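You operate a simulated robot arm through the tools that you are given. There is no shell and no other tool. Be economical: measure what you need, move in short steps, check, and stop when the job is done.

The job below is to be done with a simulated two-armed robot. You get a single attempt, and the scene is never put back.

JOB
Put the short blue hose from the oven bench on the top of the narrow trolley. Carry the green bin with both arms and set it on the top of the narrow trolley. Take the yellow brush and put it on top of the cool block. Put one of the rubber pieces from the top of the dark table on top of the brown parts box there. Take the yellow coil from the top of the dark table and leave it on the black slab there. Put the carton on the top of the dark table away on the low shelf of the test bench. Fetch the steel pot from the top of the conveyor belt and set it on the middle shelf of the tooling bench. Open the right lid. The order is free. Set down upright: short blue hose, carton.

It is judged by the outcome, as a careful person would: the job done as asked, and still so three seconds after it is handed in. It fails if anything else is knocked over, pushed out of place, dropped, spilled or broken. A push-on lid holds only when it is set on centred and level and pressed home; a screw cap is set on level and turned clockwise until tight.

ROBOT AND FRAMES
Two 6-joint arms with two-finger parallel grippers on one trunk, on a base that drives. Base frame: it is fixed to the floor where the robot stands at the start and does not move with it; the origin is under the middle of the robot, x ahead of it, y to its left, z up; the surface under the hand at the start is at about z = 850. Units: mm, degrees, N and s.
The left shoulder is at the start at [-96, 177, 781], the right one opposite. With the tool pointing down near the work surface each hand reaches from about 100 to 680 mm from the robot's upright axis, wherever it stands, measured 20 degrees to its own side. Places, roughly: black slab [-1500, 0, 750]; carton [-1500, 750, 750]; cool block [-2750, 3000, 1000]; green bin [250, -250, 500]; low shelf of the test bench [500, 5000, 200]; middle shelf of the tooling bench [-2500, 2300, 400]; parts box [-1500, -250, 750]; right lid [-2100, -5500, 900]; rubber piece (5x3x3 cm) [-1100, -100, 800]; short blue hose (5x5x10 cm) [500, 0, 900]; steel pot (6x6x4 cm) [-3800, -1200, 900]; top of the narrow trolley [500, 1800, 800]; yellow brush (3x3x9 cm) [-1100, -200, 800]; yellow coil (7x6x5 cm) [-1500, 600, 800]. Payload 1.57 kg a hand.
The TCP of each hand is the grasp point between the finger pads, 30 mm short of the fingertips. In the tool frame z runs along the fingers and y along their closing line. Largest opening 80 mm; finger width 17, thickness 12; the body of the gripper, 40 by 82 mm, starts 80 mm behind the TCP.
Orientation is told as [roll, pitch, yaw] about the base's x, y, z axes, in that order, counted from this pose: with the fingers straight down and closing along the base's y, the tool's x points along the base's -x, its y along +y and its z along -z.

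CONTROLS
- The arms move only by the tool move_arm. It takes "left_plan", "right_plan" or both (then of equal length, played together; a hand with none holds still); each is a list of rows, each a list of 3 entries, a list of its own where there are three numbers: the opening, from 0 (shut) to 1 (fully open), then the shift along the tool's x, y, z in mm, then the turn, a rotation vector about the tool's x, y, z in degrees. In form: [[claw, [x, y, z], [ax, ay, az]], ...]. A call has 1 to 12 rows; each row shifts and turns the commanded pose from where the row before left it, along the tool's axes as they then stand. Rows are played at 5 a second. More than 50 mm and 8.6 degrees between two rows, or a gripper value outside its range, and nothing of the call is played. A pose out of reach is approached as far as the arm can. The call stops where the force on the tool passes 40 N (or 10 N more than at its start, if that is more) or the arm is blocked; 0.2 s more then pass. The fingers move at their own pace (about 72 mm/s each) and stop on an object; they squeeze with about 31 N. The grip force told is the motor's: it shows also when the fingers shut on nothing. Time passes only in rows, and 0.2 s behind the last, so rows that do not move let the fingers close. It gives the time, the measured TCP pose, the force on the tool (base axes), the opening and the grip force at its end, in the units of the frame above (readings bear some noise), with the torque about the TCP (base axes, N m) and any sound that the robot's microphone picked up, and new pictures: "show" is both (left out), scene, wrist or none (wrist: the cameras of the hands that moved).
- Cameras (640 x 400 px; columns grow to the right, rows downward): "scene" is now at [31.8, -17.8, 1501.4]; the picture's right is [-0.29, -0.96, 0.00], its down [-0.80, 0.25, -0.54] and it looks along [0.52, -0.16, -0.84] (base axes); focal length 247 px, centre (320, 200). "left" rides on the left gripper at [72, 7, -122] in its tool frame; the picture's right is [-0.09, 1.00, 0.00], its down [-0.84, -0.08, -0.54] and it looks along [-0.54, -0.05, 0.84] (tool axes); focal length 238 px, centre (320, 200). "right" rides on the right gripper at [72, -7, -122] in its tool frame; the picture's right is [0.09, 1.00, 0.00], its down [-0.84, 0.08, -0.54] and it looks along [-0.54, 0.05, 0.84] (tool axes); focal length 238 px, centre (320, 200). There is no depth. A picture from a camera that has moved, and an enlarged one, comes with that camera's place and axes in the base frame and with its lens. The place of the scene camera against the robot may be out by one fixed shift of up to 12 mm in any direction.
- move_column(by): slides the trunk up (or, below 0, down) by that many mm; the arms and the scene camera ride with it, the base frame stays. It gives what a move gives, with no picture.
- roll_base(legs): drives the robot by 1 to 6 legs, each [ahead, left, turn to the left] in mm, mm and degrees, along the robot's own axes; the way and the turn of a leg run together, so that a leg with both is an arc; at most 1500 mm and 180 degrees a leg. The arms and the cameras ride along, it lands a little off, and it stops where it bumps. It gives what a move gives, and a new picture of the scene camera.
- head_to(pan, tilt): turns the head with the scene camera to pan (to the left, within 143 degrees either way) and tilt (down, from -29 to 69), counted from straight ahead of the robot. It gives what a move gives, and a new picture of the scene camera.
- zoom(camera, box): a new picture of the part [left, top, right, bottom] of that camera's present view, enlarged. The clock stands still meanwhile.
- hand_in(): hands the job in; it is judged then, once.

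Work in short steps. Places have to be worked out from the pictures, the camera data and where the tool is seen: move nearer, look again, correct. Check each grasp and each placing, and mend what went wrong. You have 207 turns and 260 pictures in all, those below and enlarged ones among them. Open the grippers and draw the arms clear of the work before you hand the job in, unless the task says otherwise.

The tools are called after ">>>" by a JSON object that holds its "op" and its "data". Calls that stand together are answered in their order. move_arm: Moves the arms, as the interface text tells. Its arguments: {"type":"object","properties":{"left_plan":{"type":"array"},"right_plan":{"type":"array"},"show":{"type":"string","enum":["both","scene","wrist","none"]}},"required":[]} The other tools are called the same way: move_column (by) slides the trunk up or down; roll_base (legs) drives the base; head_to (pan, tilt) turns the head that bears the scene camera; zoom (camera, box) takes an enlarged picture of a part of a camera's view; hand_in () hands the job in.

At the start:

```text
time_s: 0.0
left_eef_pos: [521.2, 57.1, 1100.1]
left_tcp_rot: [0.0, 0.0, 0.0]
left_force: [-0.3, 0.6, -1.1]
left_torque: [0.01, 0.02, -0.02]
left_gripper_width: 80.1
left_grasp_force: 0.0
right_eef_pos: [415.5, -327.4, 1169.4]
right_tcp_rot: [-0.1, 0.0, 0.0]
right_force: [0.2, 0.1, 0.1]
right_torque: [0.01, 0.02, -0.01]
right_gripper_width: 80.0
right_grasp_force: 0.1
trunk travel left (down, up): [-225.0, 103.0]
robot x, y, heading: [-1.0, -2.0, -0.0]
head pan, tilt: [-17.1, 57.1]
```

scene: 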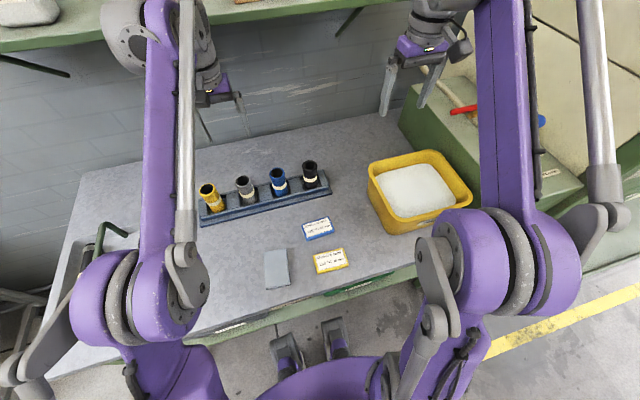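
right: 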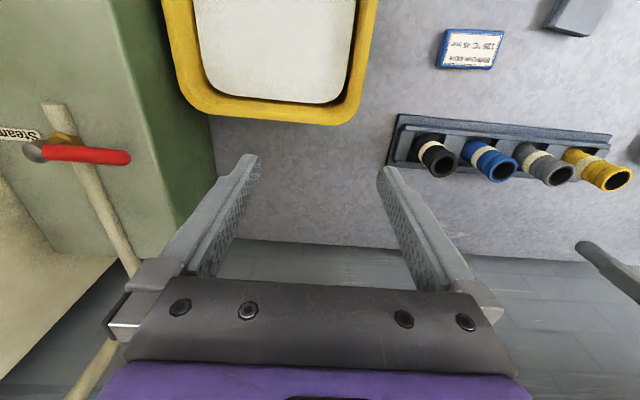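
left: 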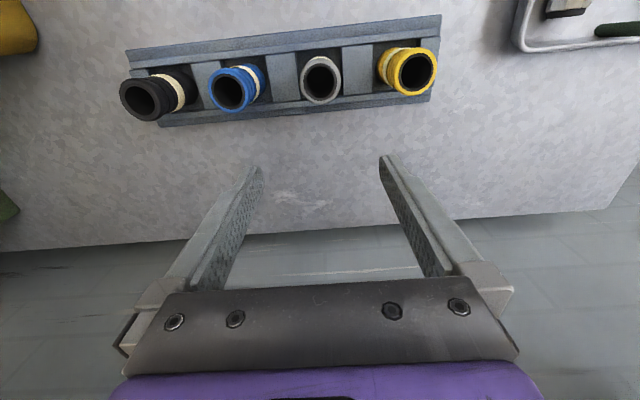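

I'll first look around: ahead and down to the right for the green bin, then toward the trolley.

>>> {"op": "head_to", "data": {"pan": -40, "tilt": 60}}

>>> {"op": "head_to", "data": {"pan": 75, "tilt": 25}}

>>> {"op": "zoom", "data": {"camera": "left", "box": [100, 0, 480, 238]}}

```text
time_s: 0.9
left_eef_pos: [520.3, 56.1, 1098.3]
left_tcp_rot: [0.0, 0.0, 0.0]
left_force: [-0.1, 0.4, -0.4]
left_torque: [-0.01, 0.01, 0.02]
left_gripper_width: 80.1
left_grasp_force: 0.1
right_eef_pos: [415.8, -327.3, 1170.0]
right_tcp_rot: [0.0, 0.0, 0.1]
right_force: [0.0, 0.4, 0.9]
right_torque: [-0.02, 0.02, 0.0]
right_gripper_width: 79.8
right_grasp_force: 0.0
trunk travel left (down, up): [-225.0, 103.0]
robot x, y, heading: [-0.3, -0.3, -0.1]
head pan, tilt: [-40.0, 60.0]
camera scene: at [16.1, -40.1, 1498.0], right [-0.64, -0.77, 0.0], down [-0.66, 0.56, -0.5], along [0.38, -0.32, -0.87], focal length 247 px, centre (320, 200)
```

scene: 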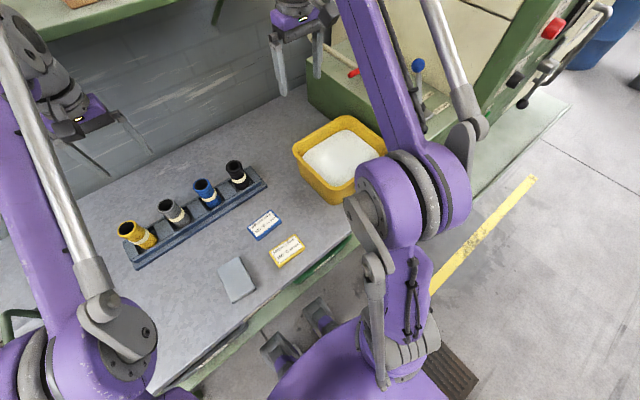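

```text
time_s: 2.8
left_eef_pos: [521.1, 57.7, 1099.3]
left_tcp_rot: [0.0, 0.0, 0.0]
left_force: [0.4, 0.3, -0.5]
left_torque: [0.01, 0.01, -0.01]
left_gripper_width: 79.9
left_grasp_force: 0.0
right_eef_pos: [415.5, -327.5, 1169.4]
right_tcp_rot: [-0.1, -0.1, 0.0]
right_force: [0.3, 0.2, -0.8]
right_torque: [-0.01, -0.03, 0.0]
right_gripper_width: 79.9
right_grasp_force: 0.1
trunk travel left (down, up): [-225.0, 103.0]
robot x, y, heading: [-1.6, 0.4, -0.2]
head pan, tilt: [75.0, 25.0]
camera scene: at [-11.1, 91.7, 1548.0], right [0.97, -0.26, 0.0], down [-0.11, -0.41, -0.91], along [0.23, 0.88, -0.42], focal length 247 px, centre (320, 200)
```

scene: 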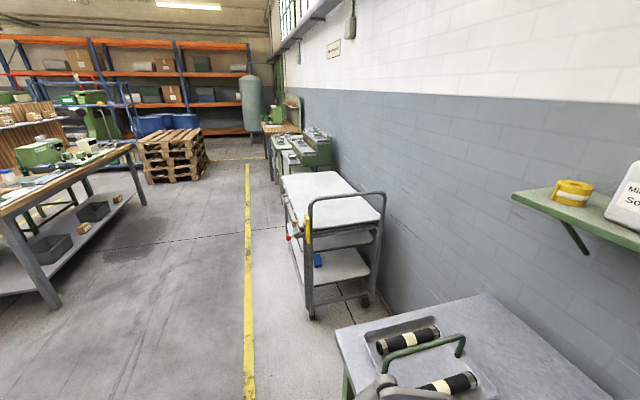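

```text
1.68 times, centred on (290, 119) of left
camera zoom: at [448.9, 63.0, 1219.6], right [0.09, 1.0, 0.0], down [0.84, -0.08, 0.54], along [0.54, -0.05, -0.84], focal length 401 px, centre (370, 336)
```

zoom: 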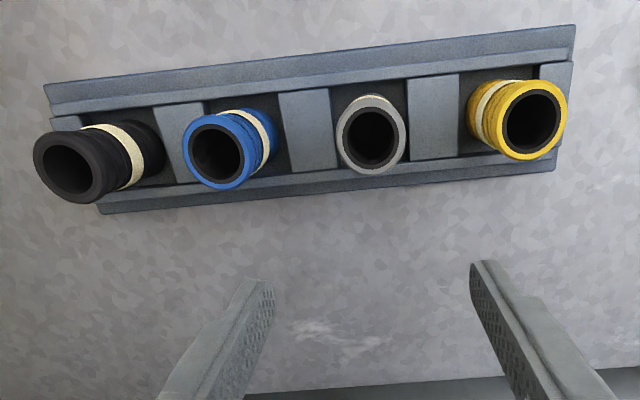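

The blue hose stands near [481,-30] with its top at about z 965, and the rack runs along y. I'll move the left hand over it and check before going down.

>>> {"op": "move_arm", "data": {"left_plan": [[1, [14, -29, 10], [0, 0, 0]], [1, [14, -29, 10], [0, 0, 0]], [1, [13, -29, 30], [0, 0, 0]], [1, [0, 0, 35], [0, 0, 0]], [1, [0, 0, 0], [0, 0, 0]]], "show": "wrist"}}

```text
time_s: 4.0
left_eef_pos: [479.5, -31.2, 1012.8]
left_tcp_rot: [0.0, 0.1, 0.0]
left_force: [-0.5, 0.5, -0.5]
left_torque: [-0.01, 0.02, 0.01]
left_gripper_width: 79.9
left_grasp_force: 0.1
right_eef_pos: [416.8, -328.7, 1168.6]
right_tcp_rot: [0.1, -0.1, 0.0]
right_force: [-0.8, -0.8, 0.5]
right_torque: [0.01, -0.02, -0.03]
right_gripper_width: 80.1
right_grasp_force: 0.1
trunk travel left (down, up): [-225.0, 103.0]
robot x, y, heading: [2.3, -2.4, 0.1]
head pan, tilt: [75.0, 25.0]
camera left: at [407.4, -24.8, 1133.8], right [0.09, 1.0, 0.0], down [0.84, -0.08, 0.54], along [0.54, -0.05, -0.84], focal length 238 px, centre (320, 200)
```

left: 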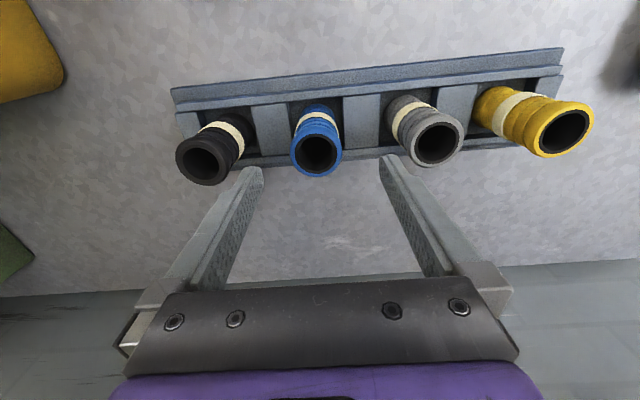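

The hose is centred between the fingers, so I go down to about z 930 and close.

>>> {"op": "move_arm", "data": {"left_plan": [[1, [1, 0, 42], [0, 0, 0]], [1, [1, 0, 42], [0, 0, 0]], [0, [0, 0, 0], [0, 0, 0]], [0, [0, 0, 0], [0, 0, 0]], [0, [0, 0, 0], [0, 0, 0]]], "show": "wrist"}}

```text
time_s: 5.2
left_eef_pos: [477.3, -30.8, 927.9]
left_tcp_rot: [0.0, -0.1, 0.1]
left_force: [-0.1, 0.1, -0.3]
left_torque: [0.0, -0.01, 0.01]
left_gripper_width: 45.2
left_grasp_force: 31.0
right_eef_pos: [414.7, -326.6, 1168.4]
right_tcp_rot: [0.0, -0.1, 0.1]
right_force: [-0.7, 0.0, -1.5]
right_torque: [0.0, 0.03, -0.01]
right_gripper_width: 80.1
right_grasp_force: 0.0
trunk travel left (down, up): [-225.0, 103.0]
robot x, y, heading: [0.9, 2.2, 0.1]
head pan, tilt: [75.0, 25.0]
camera left: at [406.1, -24.2, 1049.2], right [0.09, 1.0, 0.0], down [0.84, -0.08, 0.54], along [0.54, -0.05, -0.84], focal length 238 px, centre (320, 200)
```

left: 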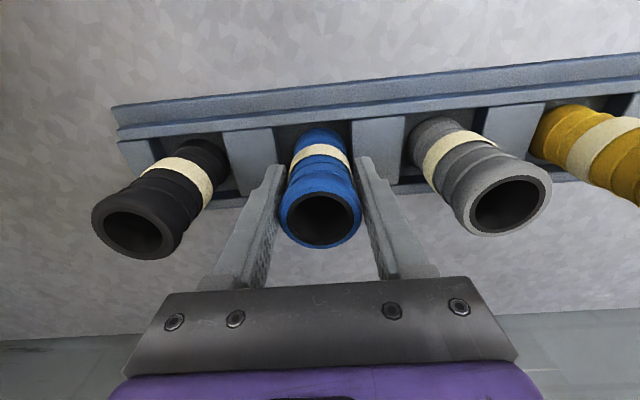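

The hose is gripped at 45 mm. I lift it straight up and check.

>>> {"op": "move_arm", "data": {"left_plan": [[0, [0, 0, -30], [0, 0, 0]], [0, [0, 0, -45], [0, 0, 0]], [0, [0, 0, -45], [0, 0, 0]], [0, [40, 0, -30], [0, 0, 0]], [0, [45, 0, 0], [0, 0, 0]], [0, [45, 0, 0], [0, 0, 0]]], "show": "wrist"}}

>>> {"op": "head_to", "data": {"pan": 20, "tilt": 60}}

```text
time_s: 6.6
left_eef_pos: [347.5, -30.9, 1079.3]
left_tcp_rot: [0.1, -0.1, 0.0]
left_force: [-0.4, 0.3, -1.3]
left_torque: [0.01, -0.01, 0.0]
left_gripper_width: 45.4
left_grasp_force: 30.7
right_eef_pos: [413.1, -326.6, 1169.9]
right_tcp_rot: [0.0, -0.1, -0.1]
right_force: [-0.1, 0.5, -0.4]
right_torque: [0.0, -0.03, 0.01]
right_gripper_width: 80.0
right_grasp_force: 0.1
trunk travel left (down, up): [-225.0, 103.0]
robot x, y, heading: [-1.6, -1.2, 0.2]
head pan, tilt: [75.0, 25.0]
camera left: at [274.9, -24.4, 1199.5], right [0.09, 1.0, 0.0], down [0.84, -0.08, 0.54], along [0.54, -0.05, -0.84], focal length 238 px, centre (320, 200)
```

left: 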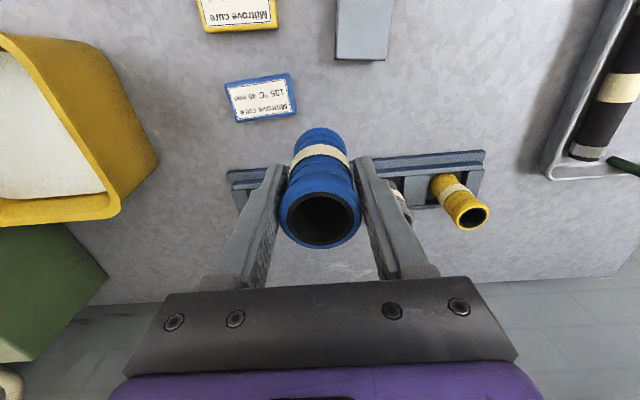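

```text
time_s: 7.8
left_eef_pos: [348.7, -30.6, 1078.6]
left_tcp_rot: [0.0, 0.0, 0.0]
left_force: [0.3, 0.0, -2.1]
left_torque: [0.0, -0.01, 0.01]
left_gripper_width: 45.1
left_grasp_force: 30.6
right_eef_pos: [416.3, -326.6, 1170.0]
right_tcp_rot: [-0.1, 0.1, 0.0]
right_force: [0.4, -0.1, -0.5]
right_torque: [-0.01, 0.02, 0.04]
right_gripper_width: 80.3
right_grasp_force: 0.0
trunk travel left (down, up): [-225.0, 103.0]
robot x, y, heading: [-3.6, 1.2, -0.1]
head pan, tilt: [20.0, 60.0]
camera scene: at [27.7, 25.5, 1498.0], right [0.34, -0.94, 0.0], down [-0.81, -0.3, -0.5], along [0.47, 0.17, -0.87], focal length 247 px, centre (320, 200)
```

scene: 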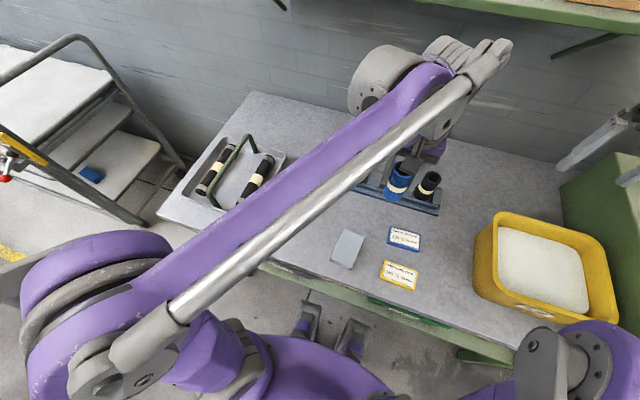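

Hose held. Trolley top is about x 190..790, y 1250..2200, z 800. I back off, drive left beside it, and look.

>>> {"op": "roll_base", "data": {"legs": [[-300, 0, 0], [0, 1000, 0], [0, 850, 0]]}}

```text
time_s: 26.3
left_eef_pos: [37.3, 1858.7, 1079.7]
left_tcp_rot: [-0.1, 0.0, 0.9]
left_force: [-0.9, -0.3, -0.7]
left_torque: [0.0, 0.0, 0.01]
left_gripper_width: 45.0
left_grasp_force: 30.6
right_eef_pos: [106.8, 1563.1, 1169.5]
right_tcp_rot: [-0.1, -0.1, 0.9]
right_force: [0.4, 0.6, -1.0]
right_torque: [0.02, -0.03, 0.0]
right_gripper_width: 80.0
right_grasp_force: 0.0
trunk travel left (down, up): [-225.0, 103.0]
robot x, y, heading: [-313.9, 1884.9, 0.6]
head pan, tilt: [20.0, 60.0]
camera scene: at [-285.8, 1910.1, 1498.0], right [0.36, -0.93, 0.0], down [-0.81, -0.31, -0.5], along [0.47, 0.18, -0.87], focal length 247 px, centre (320, 200)
```

scene: 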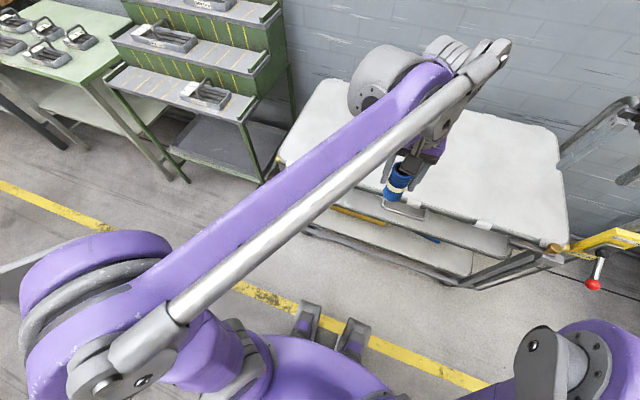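

I drive ahead so the hand is over the trolley top.

>>> {"op": "roll_base", "data": {"legs": [[250, 0, 0]]}}

>>> {"op": "move_arm", "data": {"left_plan": [[0, [-40, 15, 0], [0, 0, 0]], [0, [-40, 15, 0], [0, 0, 0]], [0, [-40, 15, 40], [0, 0, 0]], [0, [0, 0, 40], [0, 0, 0]]], "show": "both"}}

```text
time_s: 28.1
left_eef_pos: [287.7, 1863.1, 1078.1]
left_tcp_rot: [0.0, 0.0, 0.8]
left_force: [-0.5, 0.5, -1.6]
left_torque: [0.01, 0.02, 0.02]
left_gripper_width: 44.9
left_grasp_force: 31.2
right_eef_pos: [357.3, 1566.7, 1169.1]
right_tcp_rot: [0.0, 0.1, 0.8]
right_force: [0.3, 0.0, -1.2]
right_torque: [0.01, 0.02, 0.01]
right_gripper_width: 80.1
right_grasp_force: 0.1
trunk travel left (down, up): [-225.0, 103.0]
robot x, y, heading: [-62.7, 1889.4, 0.8]
head pan, tilt: [20.0, 60.0]
camera scene: at [-34.6, 1913.7, 1498.0], right [0.35, -0.94, 0.0], down [-0.81, -0.31, -0.5], along [0.47, 0.18, -0.87], focal length 247 px, centre (320, 200)
```

scene: 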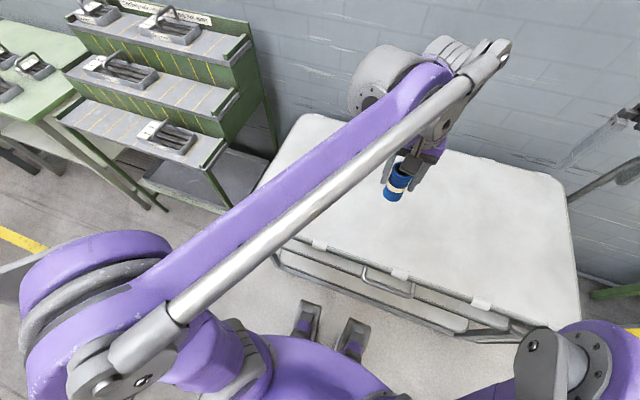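

```text
refused: row 3 steps farther than a row can; nothing moved
```

Row too long; I split it.

>>> {"op": "move_arm", "data": {"left_plan": [[0, [-40, 15, 0], [0, 0, 0]], [0, [-40, 15, 0], [0, 0, 0]], [0, [-30, 20, 25], [0, 0, 0]], [0, [0, 20, 40], [0, 0, 0]], [0, [0, 0, 40], [0, 0, 0]]], "show": "both"}}

```text
time_s: 29.4
left_eef_pos: [397.5, 1933.4, 974.5]
left_tcp_rot: [0.0, 0.1, 0.8]
left_force: [0.1, 0.6, -1.4]
left_torque: [0.02, 0.0, 0.01]
left_gripper_width: 44.8
left_grasp_force: 31.0
right_eef_pos: [358.3, 1566.2, 1169.5]
right_tcp_rot: [0.0, 0.0, 0.9]
right_force: [-1.2, -0.3, 0.5]
right_torque: [0.01, 0.05, -0.03]
right_gripper_width: 79.8
right_grasp_force: 0.0
trunk travel left (down, up): [-225.0, 103.0]
robot x, y, heading: [-62.1, 1884.5, 0.7]
head pan, tilt: [20.0, 60.0]
camera scene: at [-34.3, 1913.3, 1498.0], right [0.35, -0.94, 0.0], down [-0.81, -0.31, -0.5], along [0.47, 0.18, -0.87], focal length 247 px, centre (320, 200)
camera left: at [323.2, 1938.8, 1094.4], right [0.08, 1.0, 0.0], down [0.84, -0.07, 0.54], along [0.54, -0.04, -0.84], focal length 238 px, centre (320, 200)
```

scene: 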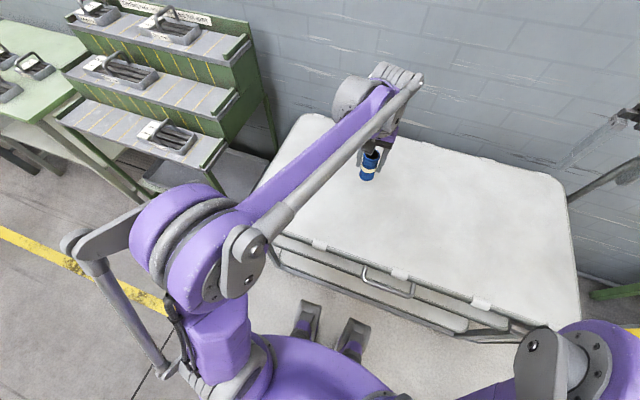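
left: 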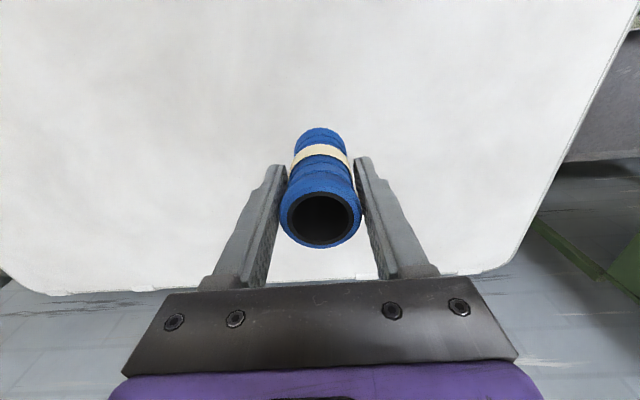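

I lower the hose in steps, watching the force.

>>> {"op": "move_arm", "data": {"left_plan": [[0, [0, 0, 45], [0, 0, 0]], [0, [0, 0, 35], [0, 0, 0]], [0, [0, 0, 8], [0, 0, 0]], [0, [0, 0, 0], [0, 0, 0]]], "show": "wrist"}}

```text
time_s: 30.4
left_eef_pos: [395.6, 1932.2, 885.3]
left_tcp_rot: [0.0, 0.0, 0.7]
left_force: [0.1, 0.3, -0.5]
left_torque: [0.0, 0.01, -0.01]
left_gripper_width: 45.3
left_grasp_force: 31.2
right_eef_pos: [357.8, 1565.9, 1169.4]
right_tcp_rot: [0.1, 0.0, 0.8]
right_force: [0.3, -0.3, 0.3]
right_torque: [-0.04, 0.0, 0.02]
right_gripper_width: 80.1
right_grasp_force: 0.1
trunk travel left (down, up): [-225.0, 103.0]
robot x, y, heading: [-64.5, 1891.6, 0.7]
head pan, tilt: [20.0, 60.0]
camera left: at [322.7, 1937.7, 1005.8], right [0.08, 1.0, 0.0], down [0.84, -0.07, 0.54], along [0.54, -0.04, -0.84], focal length 238 px, centre (320, 200)
```

left: 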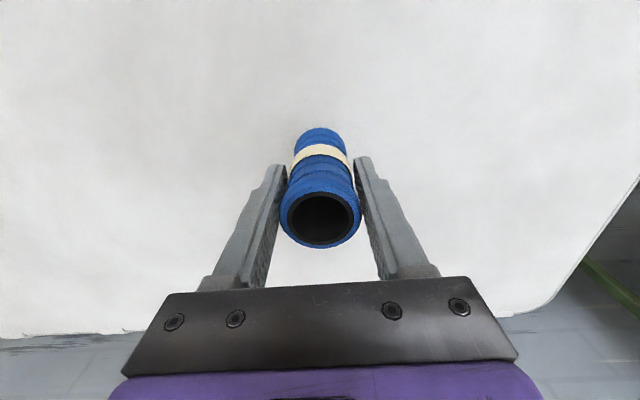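

>>> {"op": "move_arm", "data": {"left_plan": [[0, [0, 0, 4], [0, 0, 0]], [0, [0, 0, 4], [0, 0, 0]], [0, [0, 0, 4], [0, 0, 0]], [0, [0, 0, 3], [0, 0, 0]]], "show": "none"}}

```text
time_s: 31.4
left_eef_pos: [395.8, 1935.1, 870.9]
left_tcp_rot: [0.0, 0.0, 0.8]
left_force: [0.8, 0.5, -1.1]
left_torque: [0.0, 0.01, -0.02]
left_gripper_width: 45.1
left_grasp_force: 31.1
right_eef_pos: [357.1, 1566.7, 1169.3]
right_tcp_rot: [-0.1, 0.1, 0.8]
right_force: [1.3, 0.6, -0.6]
right_torque: [0.0, -0.05, -0.01]
right_gripper_width: 80.1
right_grasp_force: 0.1
trunk travel left (down, up): [-225.0, 103.0]
robot x, y, heading: [-63.7, 1889.9, 0.7]
head pan, tilt: [20.0, 60.0]
```

>>> {"op": "move_arm", "data": {"left_plan": [[0, [0, 0, 4], [0, 0, 0]], [0, [0, 0, 3], [0, 0, 0]], [0, [0, 0, 3], [0, 0, 0]]], "show": "wrist"}}

```text
time_s: 32.1
left_eef_pos: [397.0, 1933.6, 861.4]
left_tcp_rot: [-0.1, -0.1, 0.7]
left_force: [-0.6, 0.2, -1.8]
left_torque: [-0.02, 0.03, 0.01]
left_gripper_width: 45.2
left_grasp_force: 31.2
right_eef_pos: [358.0, 1566.7, 1169.7]
right_tcp_rot: [0.0, 0.0, 0.8]
right_force: [0.0, -0.1, 0.3]
right_torque: [-0.02, -0.02, -0.04]
right_gripper_width: 79.9
right_grasp_force: 0.2
trunk travel left (down, up): [-225.0, 103.0]
robot x, y, heading: [-60.1, 1888.4, 1.1]
head pan, tilt: [20.0, 60.0]
camera left: at [324.2, 1938.5, 981.6], right [0.08, 1.0, 0.0], down [0.84, -0.07, 0.54], along [0.54, -0.04, -0.84], focal length 238 px, centre (320, 200)
```

left: 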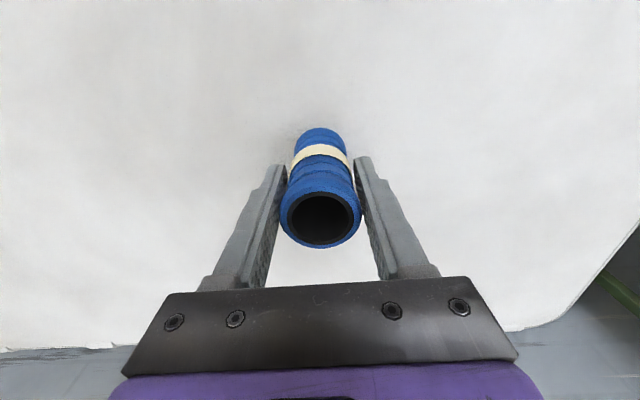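

>>> {"op": "move_arm", "data": {"left_plan": [[0, [0, 0, 3], [0, 0, 0]], [0, [0, 0, 3], [0, 0, 0]], [0, [0, 0, 3], [0, 0, 0]], [0, [0, 0, 3], [0, 0, 0]], [0, [0, 0, 3], [0, 0, 0]], [0, [0, 0, 3], [0, 0, 0]]], "show": "none"}}

```text
time_s: 33.7
left_eef_pos: [397.1, 1933.2, 845.9]
left_tcp_rot: [0.0, -0.1, 0.8]
left_force: [-0.2, 0.0, 19.4]
left_torque: [0.02, 0.3, 0.07]
left_gripper_width: 45.0
left_grasp_force: 30.8
right_eef_pos: [356.0, 1565.5, 1169.8]
right_tcp_rot: [0.0, 0.0, 0.9]
right_force: [-0.1, 1.3, 0.6]
right_torque: [0.01, 0.02, 0.01]
right_gripper_width: 79.9
right_grasp_force: 0.0
trunk travel left (down, up): [-225.0, 103.0]
robot x, y, heading: [-63.6, 1889.3, 0.8]
head pan, tilt: [20.0, 60.0]
stopped in row 6 (left hand): the force on the tool passed its limit at 42 N (the readings are from after the stop); the commanded pose is now the measured one
```

Contact at about z 846. I release and rise straight up.

>>> {"op": "move_arm", "data": {"left_plan": [[0, [0, 0, -0.5], [0, 0, 0]], [0.75, [0, 0, 0], [0, 0, 0]], [0.9, [0, 0, 0], [0, 0, 0]], [0.9, [0, 0, 0], [0, 0, 0]], [0.9, [0, 0, -45], [0, 0, 0]], [0.9, [0, 0, -45], [0, 0, 0]], [0.9, [0, 0, -50], [0, 0, 0]], [0.9, [0, 0, -50], [0, 0, 0]]], "show": "both"}}

```text
time_s: 35.5
left_eef_pos: [397.7, 1932.3, 1034.1]
left_tcp_rot: [0.0, -0.1, 0.8]
left_force: [-0.1, 0.5, 0.9]
left_torque: [0.01, -0.03, -0.03]
left_gripper_width: 72.2
left_grasp_force: 0.0
right_eef_pos: [356.8, 1566.4, 1170.0]
right_tcp_rot: [0.0, 0.1, 0.8]
right_force: [-0.1, 0.4, 0.4]
right_torque: [0.0, -0.01, 0.03]
right_gripper_width: 80.0
right_grasp_force: 0.0
trunk travel left (down, up): [-225.0, 103.0]
robot x, y, heading: [-59.2, 1889.9, 0.6]
head pan, tilt: [20.0, 60.0]
camera scene: at [-35.1, 1913.6, 1498.0], right [0.35, -0.94, 0.0], down [-0.81, -0.31, -0.5], along [0.47, 0.18, -0.87], focal length 247 px, centre (320, 200)
camera left: at [324.4, 1937.8, 1155.2], right [0.08, 1.0, 0.0], down [0.84, -0.07, 0.54], along [0.54, -0.04, -0.84], focal length 238 px, centre (320, 200)
```

scene: 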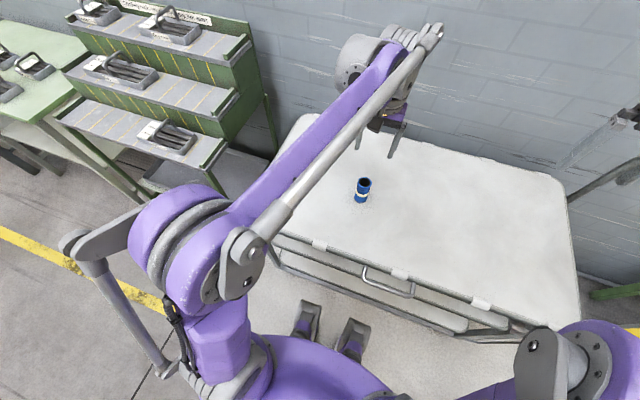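
left: 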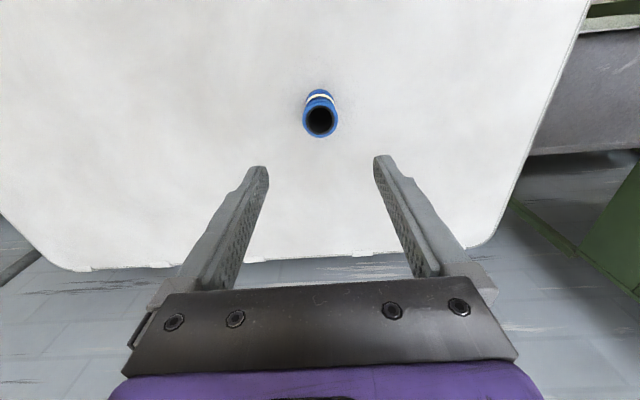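

Hose stands upright on the trolley. Now back off and go to view the green bin below the oven bench.

>>> {"op": "roll_base", "data": {"legs": [[-500, 0, 0], [0, -1100, 0], [0, -1050, 0]]}}

>>> {"op": "head_to", "data": {"pan": 0, "tilt": 40}}

```text
time_s: 56.9
left_eef_pos: [-76.1, -196.9, 1035.1]
left_tcp_rot: [0.0, 0.0, 0.1]
left_force: [0.4, 0.7, 1.0]
left_torque: [0.03, 0.04, 0.04]
left_gripper_width: 71.8
left_grasp_force: 0.0
right_eef_pos: [-121.4, -564.1, 1169.9]
right_tcp_rot: [-0.1, 0.1, 0.1]
right_force: [0.5, 0.7, -0.3]
right_torque: [0.02, 0.03, -0.02]
right_gripper_width: 80.0
right_grasp_force: 0.0
trunk travel left (down, up): [-225.0, 103.0]
robot x, y, heading: [-534.5, -237.2, 0.0]
head pan, tilt: [20.0, 60.0]
camera scene: at [-509.4, -212.0, 1498.0], right [0.34, -0.94, 0.0], down [-0.81, -0.3, -0.5], along [0.47, 0.17, -0.87], focal length 247 px, centre (320, 200)
```

scene: 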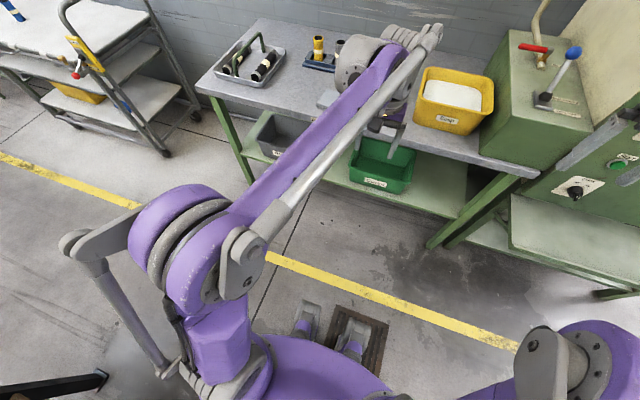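

```text
time_s: 57.7
left_eef_pos: [-76.4, -199.1, 1034.2]
left_tcp_rot: [-0.1, -0.1, 0.1]
left_force: [0.2, 0.6, 0.2]
left_torque: [0.01, -0.03, -0.01]
left_gripper_width: 72.0
left_grasp_force: 0.1
right_eef_pos: [-122.0, -562.9, 1169.2]
right_tcp_rot: [0.1, 0.0, 0.2]
right_force: [0.7, -0.4, 0.6]
right_torque: [0.02, 0.03, -0.01]
right_gripper_width: 80.0
right_grasp_force: 0.1
trunk travel left (down, up): [-225.0, 103.0]
robot x, y, heading: [-536.0, -237.5, 0.2]
head pan, tilt: [0.0, 40.0]
camera scene: at [-487.0, -234.6, 1524.6], right [0.0, -1.0, 0.0], down [-0.64, 0.0, -0.77], along [0.77, 0.0, -0.64], focal length 247 px, centre (320, 200)
```

scene: 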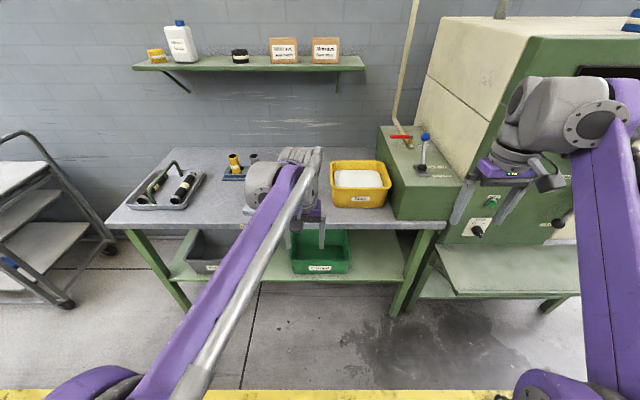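

>>> {"op": "zoom", "data": {"camera": "scene", "box": [220, 200, 420, 325]}}

```text
3.20 times, centred on (320, 262) of scene
camera zoom: at [-487.0, -234.6, 1524.6], right [0.0, -1.0, 0.0], down [-0.64, 0.0, -0.77], along [0.77, 0.0, -0.64], focal length 790 px, centre (320, 0)
```

zoom: 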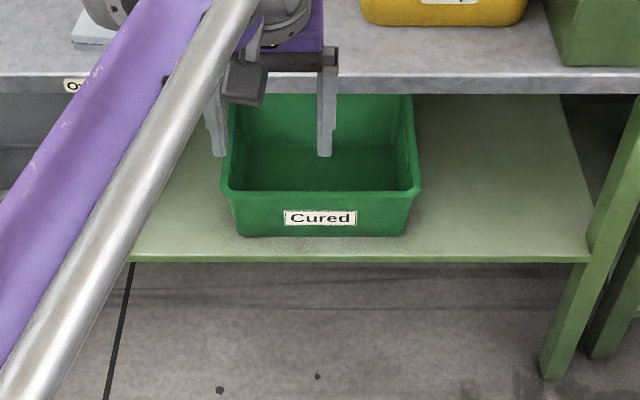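

The green bin ("Cured") is on the lower shelf: rim about z 570, y −93 to −377, front rim x about 218, under the bench top. I lower the trunk, bring both hands to its side-wall lines and tilt them forward 50°.

>>> {"op": "move_column", "data": {"by": -200}}

>>> {"op": "move_arm", "data": {"left_plan": [[0.9, [4, 17, 11], [0, 0, 0]], [0.9, [4, 17, 11], [0, 0, 0]], [0.9, [4, 17, 11], [0, 0, 0]], [0.9, [4, 17, 11], [0, 0, 0]], [0.9, [4, 17, 11], [0, 0, 0]], [0.9, [4, 17, 11], [0, 0, 0]], [0.9, [0, 0, 0], [0, -8.4, 0]], [0.9, [0, 0, 0], [0, -8.4, 0]], [0.9, [0, 0, 0], [0, -8.4, 0]], [0.9, [0, 0, 0], [0, -8.4, 0]], [0.9, [0, 0, 0], [0, -8.4, 0]], [0.9, [0, 0, 0], [0, -8, 0]]], "right_plan": [[0.9, [-4, 31, 33], [0, 0, 0]], [0.9, [-4, 31, 33], [0, 0, 0]], [0.9, [-4, 31, 33], [0, 0, 0]], [0.9, [-4, 31, 33], [0, 0, 0]], [0.9, [-4, 31, 33], [0, 0, 0]], [0.9, [-4, 31, 33], [0, 0, 0]], [0.9, [0, 0, 0], [0, -8.4, 0]], [0.9, [0, 0, 0], [0, -8.4, 0]], [0.9, [0, 0, 0], [0, -8.4, 0]], [0.9, [0, 0, 0], [0, -8.4, 0]], [0.9, [0, 0, 0], [0, -8.4, 0]], [0.9, [0, 0, 0], [0, -8, 0]]], "show": "both"}}

```text
time_s: 59.9
left_eef_pos: [-77.6, -197.5, 835.1]
left_tcp_rot: [0.0, -0.1, 0.0]
left_force: [-0.5, 0.5, 1.0]
left_torque: [0.0, 0.02, -0.01]
left_gripper_width: 71.6
left_grasp_force: 0.0
right_eef_pos: [-121.2, -564.5, 970.0]
right_tcp_rot: [0.0, -0.1, 0.1]
right_force: [0.0, -0.1, 1.4]
right_torque: [-0.02, 0.0, 0.03]
right_gripper_width: 80.1
right_grasp_force: 0.0
trunk travel left (down, up): [-25.0, 303.0]
robot x, y, heading: [-539.0, -236.6, 0.0]
head pan, tilt: [0.0, 40.0]
```

```text
time_s: 62.5
left_eef_pos: [-100.7, -95.6, 768.4]
left_tcp_rot: [-0.1, -50.4, 0.2]
left_force: [0.4, -0.1, 0.3]
left_torque: [0.02, -0.05, -0.01]
left_gripper_width: 71.9
left_grasp_force: 0.2
right_eef_pos: [-97.0, -377.1, 771.3]
right_tcp_rot: [-0.1, -50.2, 0.1]
right_force: [0.0, 1.2, -0.7]
right_torque: [-0.02, -0.03, -0.04]
right_gripper_width: 71.9
right_grasp_force: 0.1
trunk travel left (down, up): [-25.0, 303.0]
robot x, y, heading: [-539.0, -240.7, 0.1]
head pan, tilt: [0.0, 40.0]
camera scene: at [-441.6, -234.6, 1318.2], right [0.0, -1.0, 0.0], down [-0.64, 0.0, -0.77], along [0.77, 0.0, -0.64], focal length 247 px, centre (320, 200)
camera right: at [-236.9, -385.1, 794.0], right [-0.06, 1.0, -0.07], down [0.12, 0.08, 0.99], along [0.99, 0.05, -0.12], focal length 238 px, centre (320, 200)
camera left: at [-241.5, -90.1, 789.7], right [0.06, 1.0, 0.07], down [0.12, -0.08, 0.99], along [0.99, -0.05, -0.12], focal length 238 px, centre (320, 200)
```

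scene: 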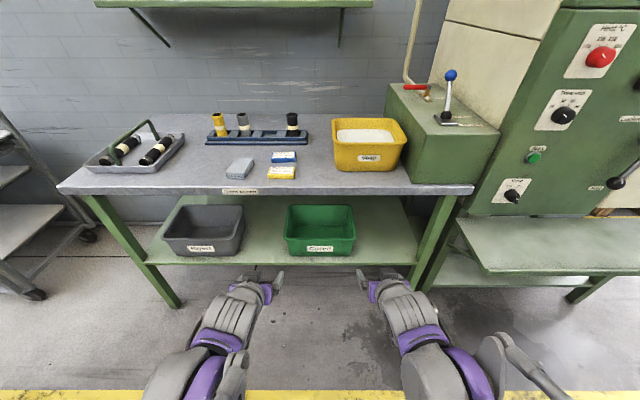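
right: 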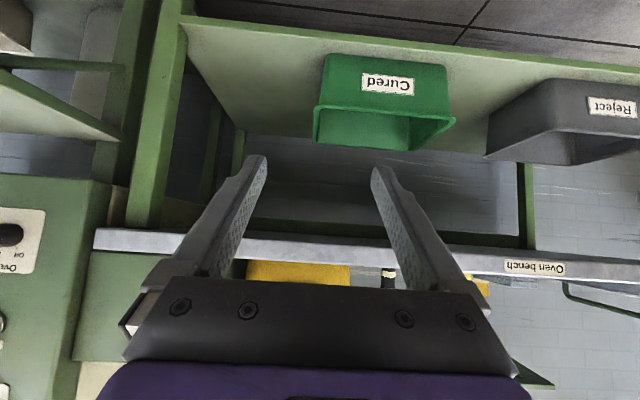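
left: 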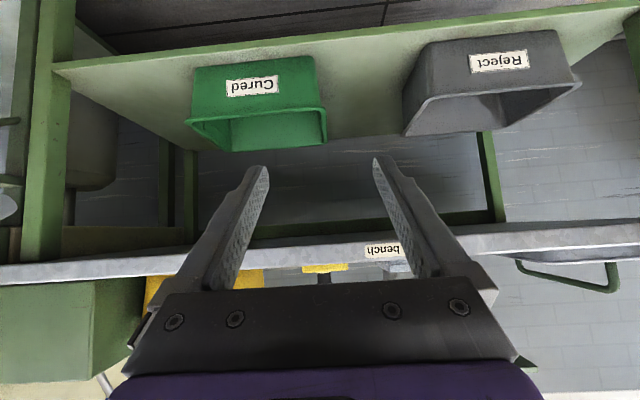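

I zoom to measure bin geometry.

>>> {"op": "zoom", "data": {"camera": "scene", "box": [260, 180, 380, 255]}}

>>> {"op": "zoom", "data": {"camera": "left", "box": [150, 20, 406, 180]}}

>>> {"op": "zoom", "data": {"camera": "right", "box": [250, 20, 506, 180]}}

```text
5.33 times, centred on (320, 218) of scene
camera zoom: at [-441.6, -234.6, 1318.2], right [0.0, -1.0, 0.0], down [-0.64, 0.0, -0.77], along [0.77, 0.0, -0.64], focal length 1317 px, centre (320, 107)
```

zoom: 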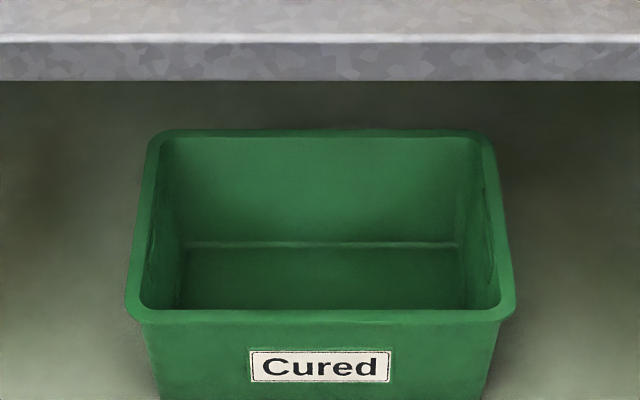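

```text
2.50 times, centred on (278, 100) of left
camera zoom: at [-241.5, -90.1, 789.7], right [0.06, 1.0, 0.07], down [0.12, -0.08, 0.99], along [0.99, -0.05, -0.12], focal length 596 px, centre (425, 450)
```

zoom: 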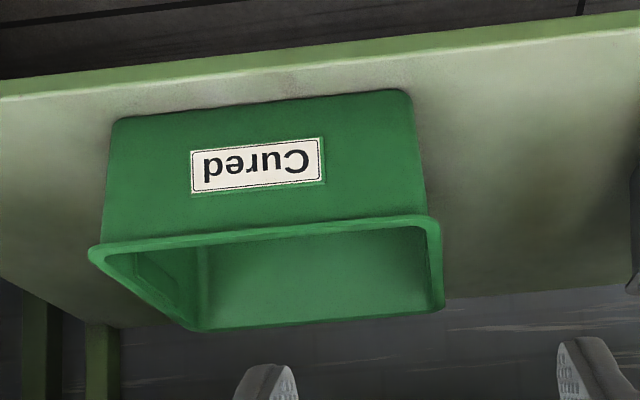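

```text
2.50 times, centred on (378, 100) of right
camera zoom: at [-236.9, -385.1, 794.0], right [-0.06, 1.0, -0.07], down [0.12, 0.08, 0.99], along [0.99, 0.05, -0.12], focal length 596 px, centre (175, 450)
```

zoom: 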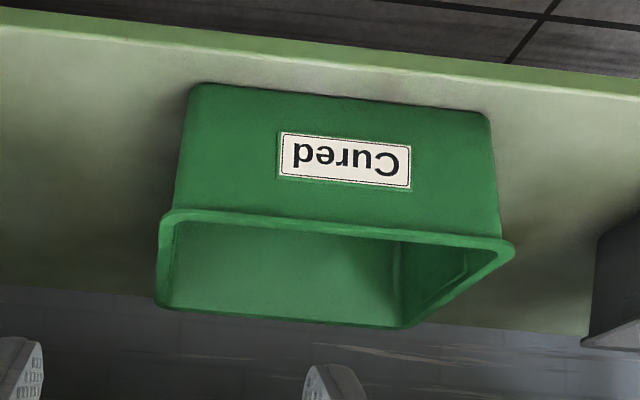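

Stereo gives the rim at z≈543, x 222..444, y −90..−386. I lower both hands to z 590, then drive in under the bench.

>>> {"op": "move_arm", "data": {"left_plan": [[0.9, [34.5, 0, 29], [0, 0, 0]], [0.9, [34.5, 0, 29], [0, 0, 0]], [0.9, [34.5, 0, 29], [0, 0, 0]], [0.9, [34.5, 0, 29], [0, 0, 0]], [0.9, [0, 0, 0], [0, 0, 0]]], "right_plan": [[0.9, [34.5, 0, 29], [0, 0, 0]], [0.9, [34.5, 0, 29], [0, 0, 0]], [0.9, [34.5, 0, 29], [0, 0, 0]], [0.9, [34.5, 0, 29], [0, 0, 0]], [0.9, [0, 0, 0], [0, 0, 0]]], "show": "none"}}

>>> {"op": "roll_base", "data": {"legs": [[300, 0, 0]]}}

```text
time_s: 63.6
left_eef_pos: [-100.6, -95.6, 586.8]
left_tcp_rot: [0.0, -50.1, 0.1]
left_force: [-0.7, -0.2, 0.1]
left_torque: [0.03, -0.01, 0.0]
left_gripper_width: 72.1
left_grasp_force: 0.0
right_eef_pos: [-95.7, -377.0, 590.0]
right_tcp_rot: [-0.1, -50.0, 0.1]
right_force: [-0.4, 0.7, -0.4]
right_torque: [-0.02, 0.03, 0.01]
right_gripper_width: 72.1
right_grasp_force: 0.0
trunk travel left (down, up): [-25.0, 303.0]
robot x, y, heading: [-533.3, -233.4, 0.1]
head pan, tilt: [0.0, 40.0]
```

```text
time_s: 65.7
left_eef_pos: [196.3, -93.8, 588.3]
left_tcp_rot: [0.0, -50.1, 0.1]
left_force: [0.4, -0.6, 0.1]
left_torque: [0.01, -0.02, 0.01]
left_gripper_width: 72.0
left_grasp_force: 0.0
right_eef_pos: [199.9, -376.5, 590.2]
right_tcp_rot: [0.0, -50.0, 0.2]
right_force: [0.2, 0.3, 0.0]
right_torque: [0.01, -0.03, 0.02]
right_gripper_width: 72.2
right_grasp_force: 0.0
trunk travel left (down, up): [-25.0, 303.0]
robot x, y, heading: [-244.0, -237.2, 0.2]
head pan, tilt: [0.0, 40.0]
camera scene: at [-145.3, -234.0, 1318.2], right [0.0, -1.0, 0.0], down [-0.64, 0.0, -0.77], along [0.77, 0.0, -0.64], focal length 247 px, centre (320, 200)
```

scene: 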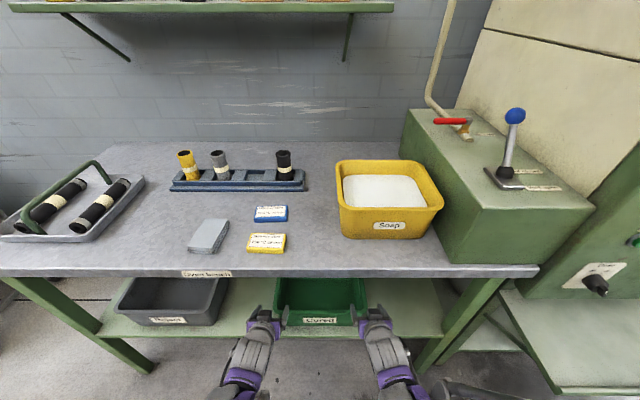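

Aligned well. I drive the last 130 mm and check with wrist cams.

>>> {"op": "roll_base", "data": {"legs": [[130, 0, 0]]}}

>>> {"op": "move_arm", "data": {"left_plan": [[0.9, [0, -2, 0], [0, 0, 0]]], "right_plan": [[0.9, [0, 0, 0], [0, 0, 0]]], "show": "wrist"}}

```text
time_s: 67.0
left_eef_pos: [328.3, -93.8, 588.4]
left_tcp_rot: [-0.1, -50.1, 0.0]
left_force: [0.3, -0.1, -0.4]
left_torque: [0.02, 0.01, -0.01]
left_gripper_width: 72.1
left_grasp_force: 0.1
right_eef_pos: [330.9, -374.6, 589.6]
right_tcp_rot: [0.0, -49.9, 0.0]
right_force: [0.6, 0.5, -0.1]
right_torque: [-0.01, 0.01, -0.04]
right_gripper_width: 72.1
right_grasp_force: 0.1
trunk travel left (down, up): [-25.0, 303.0]
robot x, y, heading: [-109.5, -234.9, 0.1]
head pan, tilt: [0.0, 40.0]
camera scene: at [-13.8, -233.9, 1318.2], right [0.0, -1.0, 0.0], down [-0.64, 0.0, -0.77], along [0.77, 0.0, -0.64], focal length 247 px, centre (320, 200)
```

scene: 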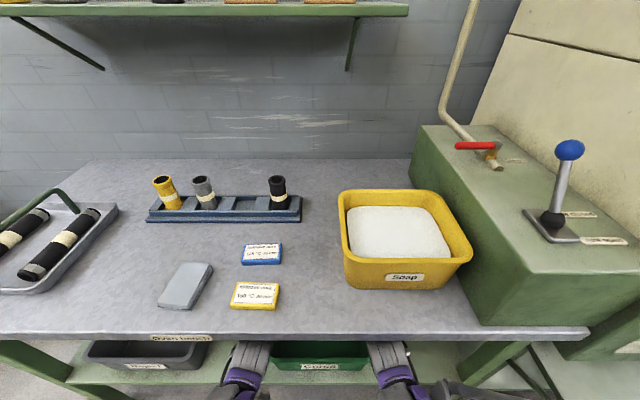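

```text
time_s: 67.4
left_eef_pos: [328.0, -97.1, 587.8]
left_tcp_rot: [0.0, -50.1, 0.1]
left_force: [0.2, -0.1, 0.5]
left_torque: [-0.01, 0.0, 0.01]
left_gripper_width: 71.9
left_grasp_force: 0.1
right_eef_pos: [330.6, -375.4, 590.1]
right_tcp_rot: [0.0, -50.0, 0.1]
right_force: [1.3, -0.2, 0.2]
right_torque: [-0.01, -0.01, 0.03]
right_gripper_width: 72.1
right_grasp_force: 0.0
trunk travel left (down, up): [-25.0, 303.0]
robot x, y, heading: [-113.6, -235.8, -0.0]
head pan, tilt: [0.0, 40.0]
camera right: at [191.1, -382.5, 613.0], right [-0.06, 1.0, -0.07], down [0.12, 0.08, 0.99], along [0.99, 0.05, -0.13], focal length 238 px, centre (320, 200)
camera left: at [187.7, -90.7, 609.7], right [0.06, 1.0, 0.07], down [0.12, -0.08, 0.99], along [0.99, -0.05, -0.12], focal length 238 px, centre (320, 200)
```

right: 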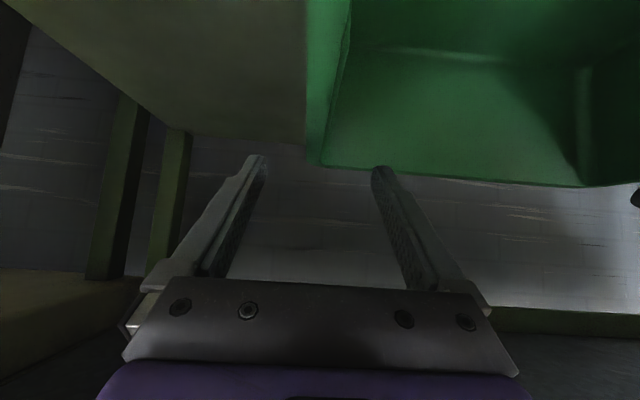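
left: 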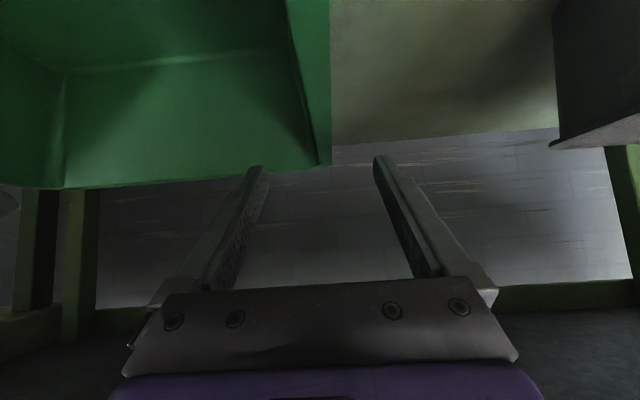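

Both walls lie between the fingers. I lower 50 mm and close both.

>>> {"op": "move_arm", "data": {"left_plan": [[0.9, [19, 0, 16], [0, 0, 0]], [0.9, [19, 0, 16], [0, 0, 0]], [0.9, [0, 0, 0], [0, 0, 0]], [0, [0, 0, 0], [0, 0, 0]], [0, [0, 0, 0], [0, 0, 0]], [0, [0, 0, 0], [0, 0, 0]]], "right_plan": [[0.9, [20, 0, 17], [0, 0, 0]], [0.9, [20, 0, 17], [0, 0, 0]], [0.9, [0, 0, 0], [0, 0, 0]], [0, [0, 0, 0], [0, 0, 0]], [0, [0, 0, 0], [0, 0, 0]], [0, [0, 0, 0], [0, 0, 0]]], "show": "wrist"}}

```text
time_s: 68.8
left_eef_pos: [328.8, -96.4, 538.4]
left_tcp_rot: [-0.2, -50.1, 0.2]
left_force: [-0.6, -9.8, 0.3]
left_torque: [-1.0, 0.05, -0.8]
left_gripper_width: 5.7
left_grasp_force: 25.6
right_eef_pos: [331.8, -374.0, 537.5]
right_tcp_rot: [0.1, -50.1, 0.0]
right_force: [-0.3, 9.2, -0.1]
right_torque: [1.01, 0.11, 0.82]
right_gripper_width: 5.7
right_grasp_force: 25.6
trunk travel left (down, up): [-25.0, 303.0]
robot x, y, heading: [-112.6, -235.7, 0.2]
head pan, tilt: [0.0, 40.0]
camera right: at [191.1, -382.2, 560.4], right [-0.06, 1.0, -0.07], down [0.12, 0.08, 0.99], along [0.99, 0.05, -0.13], focal length 238 px, centre (320, 200)
camera left: at [187.9, -91.1, 560.0], right [0.06, 1.0, 0.07], down [0.12, -0.08, 0.99], along [0.99, -0.05, -0.12], focal length 238 px, centre (320, 200)
```

right: 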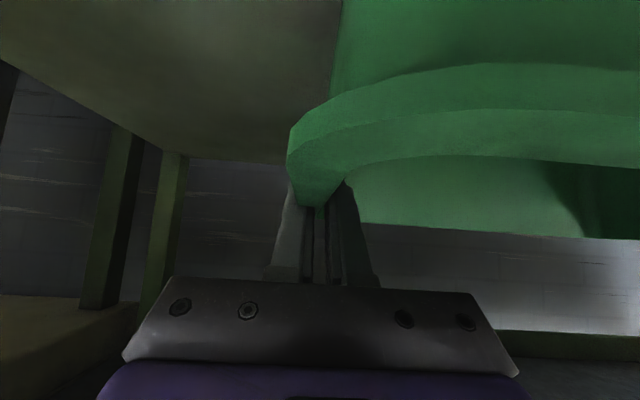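
left: 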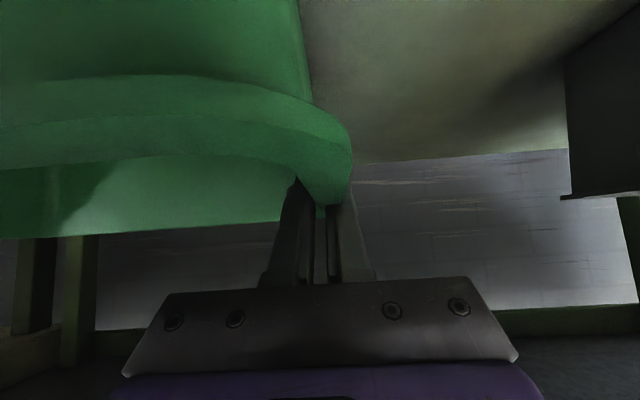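

Both grip the wall, but there is about 9.5 N inward pull on each hand; I ease the hands inward a little to relieve it.

>>> {"op": "move_arm", "data": {"left_plan": [[0, [0, -3, 0], [0, 0, 0]], [0, [0, 0, 0], [0, 0, 0]]], "right_plan": [[0, [0, 3, 0], [0, 0, 0]], [0, [0, 0, 0], [0, 0, 0]]], "show": "none"}}

```text
time_s: 69.4
left_eef_pos: [327.4, -96.7, 538.9]
left_tcp_rot: [0.3, -50.1, -0.1]
left_force: [1.0, 23.8, 0.3]
left_torque: [-0.77, -0.59, -0.69]
left_gripper_width: 6.0
left_grasp_force: 25.9
right_eef_pos: [331.0, -374.9, 537.9]
right_tcp_rot: [-0.2, -50.0, 0.2]
right_force: [2.0, -24.8, 3.8]
right_torque: [0.82, -0.08, 0.85]
right_gripper_width: 5.8
right_grasp_force: 26.2
trunk travel left (down, up): [-25.0, 303.0]
robot x, y, heading: [-108.6, -239.0, 0.4]
head pan, tilt: [0.0, 40.0]
```

>>> {"op": "move_arm", "data": {"left_plan": [[0, [0, 2.1, 0], [0, 0, 0]], [0, [0, 0, 0], [0, 0, 0]]], "right_plan": [[0, [0, -2.1, 0], [0, 0, 0]], [0, [0, 0, 0], [0, 0, 0]]], "show": "none"}}

```text
time_s: 70.0
left_eef_pos: [326.8, -97.2, 538.3]
left_tcp_rot: [0.0, -50.2, 0.1]
left_force: [0.0, 15.1, 0.6]
left_torque: [-0.87, 0.16, -0.72]
left_gripper_width: 5.7
left_grasp_force: 26.0
right_eef_pos: [329.9, -376.3, 537.8]
right_tcp_rot: [0.0, -50.0, 0.1]
right_force: [1.4, -15.4, -0.4]
right_torque: [0.88, -0.22, 0.66]
right_gripper_width: 5.6
right_grasp_force: 25.6
trunk travel left (down, up): [-25.0, 303.0]
robot x, y, heading: [-111.4, -236.1, -0.1]
head pan, tilt: [0.0, 40.0]
```

I lift both 20 mm and check.

>>> {"op": "move_arm", "data": {"left_plan": [[0, [0, 1, 0], [0, 0, 0]], [0, [-3.8, 0, -3.2], [0, 0, 0]], [0, [-3.8, 0, -3.2], [0, 0, 0]], [0, [-7.7, 0, -6.4], [0, 0, 0]], [0, [0, 0, 0], [0, 0, 0]]], "right_plan": [[0, [0, -1, 0], [0, 0, 0]], [0, [-3.8, 0, -3.2], [0, 0, 0]], [0, [-3.8, 0, -3.2], [0, 0, 0]], [0, [-7.7, 0, -6.4], [0, 0, 0]], [0, [0, 0, 0], [0, 0, 0]]], "show": "wrist"}}

```text
time_s: 71.2
left_eef_pos: [328.2, -98.1, 558.2]
left_tcp_rot: [-0.1, -50.1, 0.1]
left_force: [0.5, -1.4, -2.5]
left_torque: [-0.98, -0.23, -0.72]
left_gripper_width: 5.8
left_grasp_force: 25.4
right_eef_pos: [330.9, -375.2, 558.5]
right_tcp_rot: [0.1, -50.0, 0.0]
right_force: [-0.8, 2.2, -2.3]
right_torque: [1.0, 0.18, 0.84]
right_gripper_width: 5.3
right_grasp_force: 25.2
trunk travel left (down, up): [-25.0, 303.0]
robot x, y, heading: [-110.8, -239.4, -0.0]
head pan, tilt: [0.0, 40.0]
camera right: at [191.2, -382.4, 581.9], right [-0.06, 1.0, -0.07], down [0.12, 0.08, 0.99], along [0.99, 0.05, -0.13], focal length 238 px, centre (320, 200)
camera left: at [187.6, -91.6, 580.3], right [0.06, 1.0, 0.07], down [0.12, -0.08, 0.99], along [0.99, -0.05, -0.12], focal length 238 px, centre (320, 200)
```

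right: 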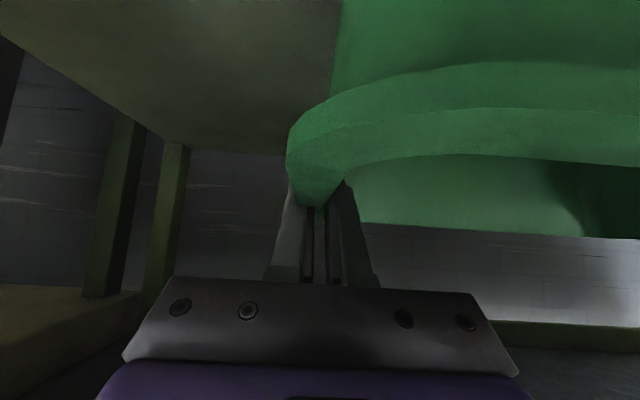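
left: 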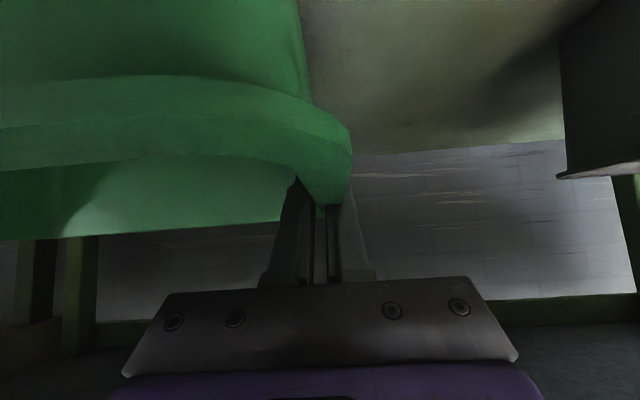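

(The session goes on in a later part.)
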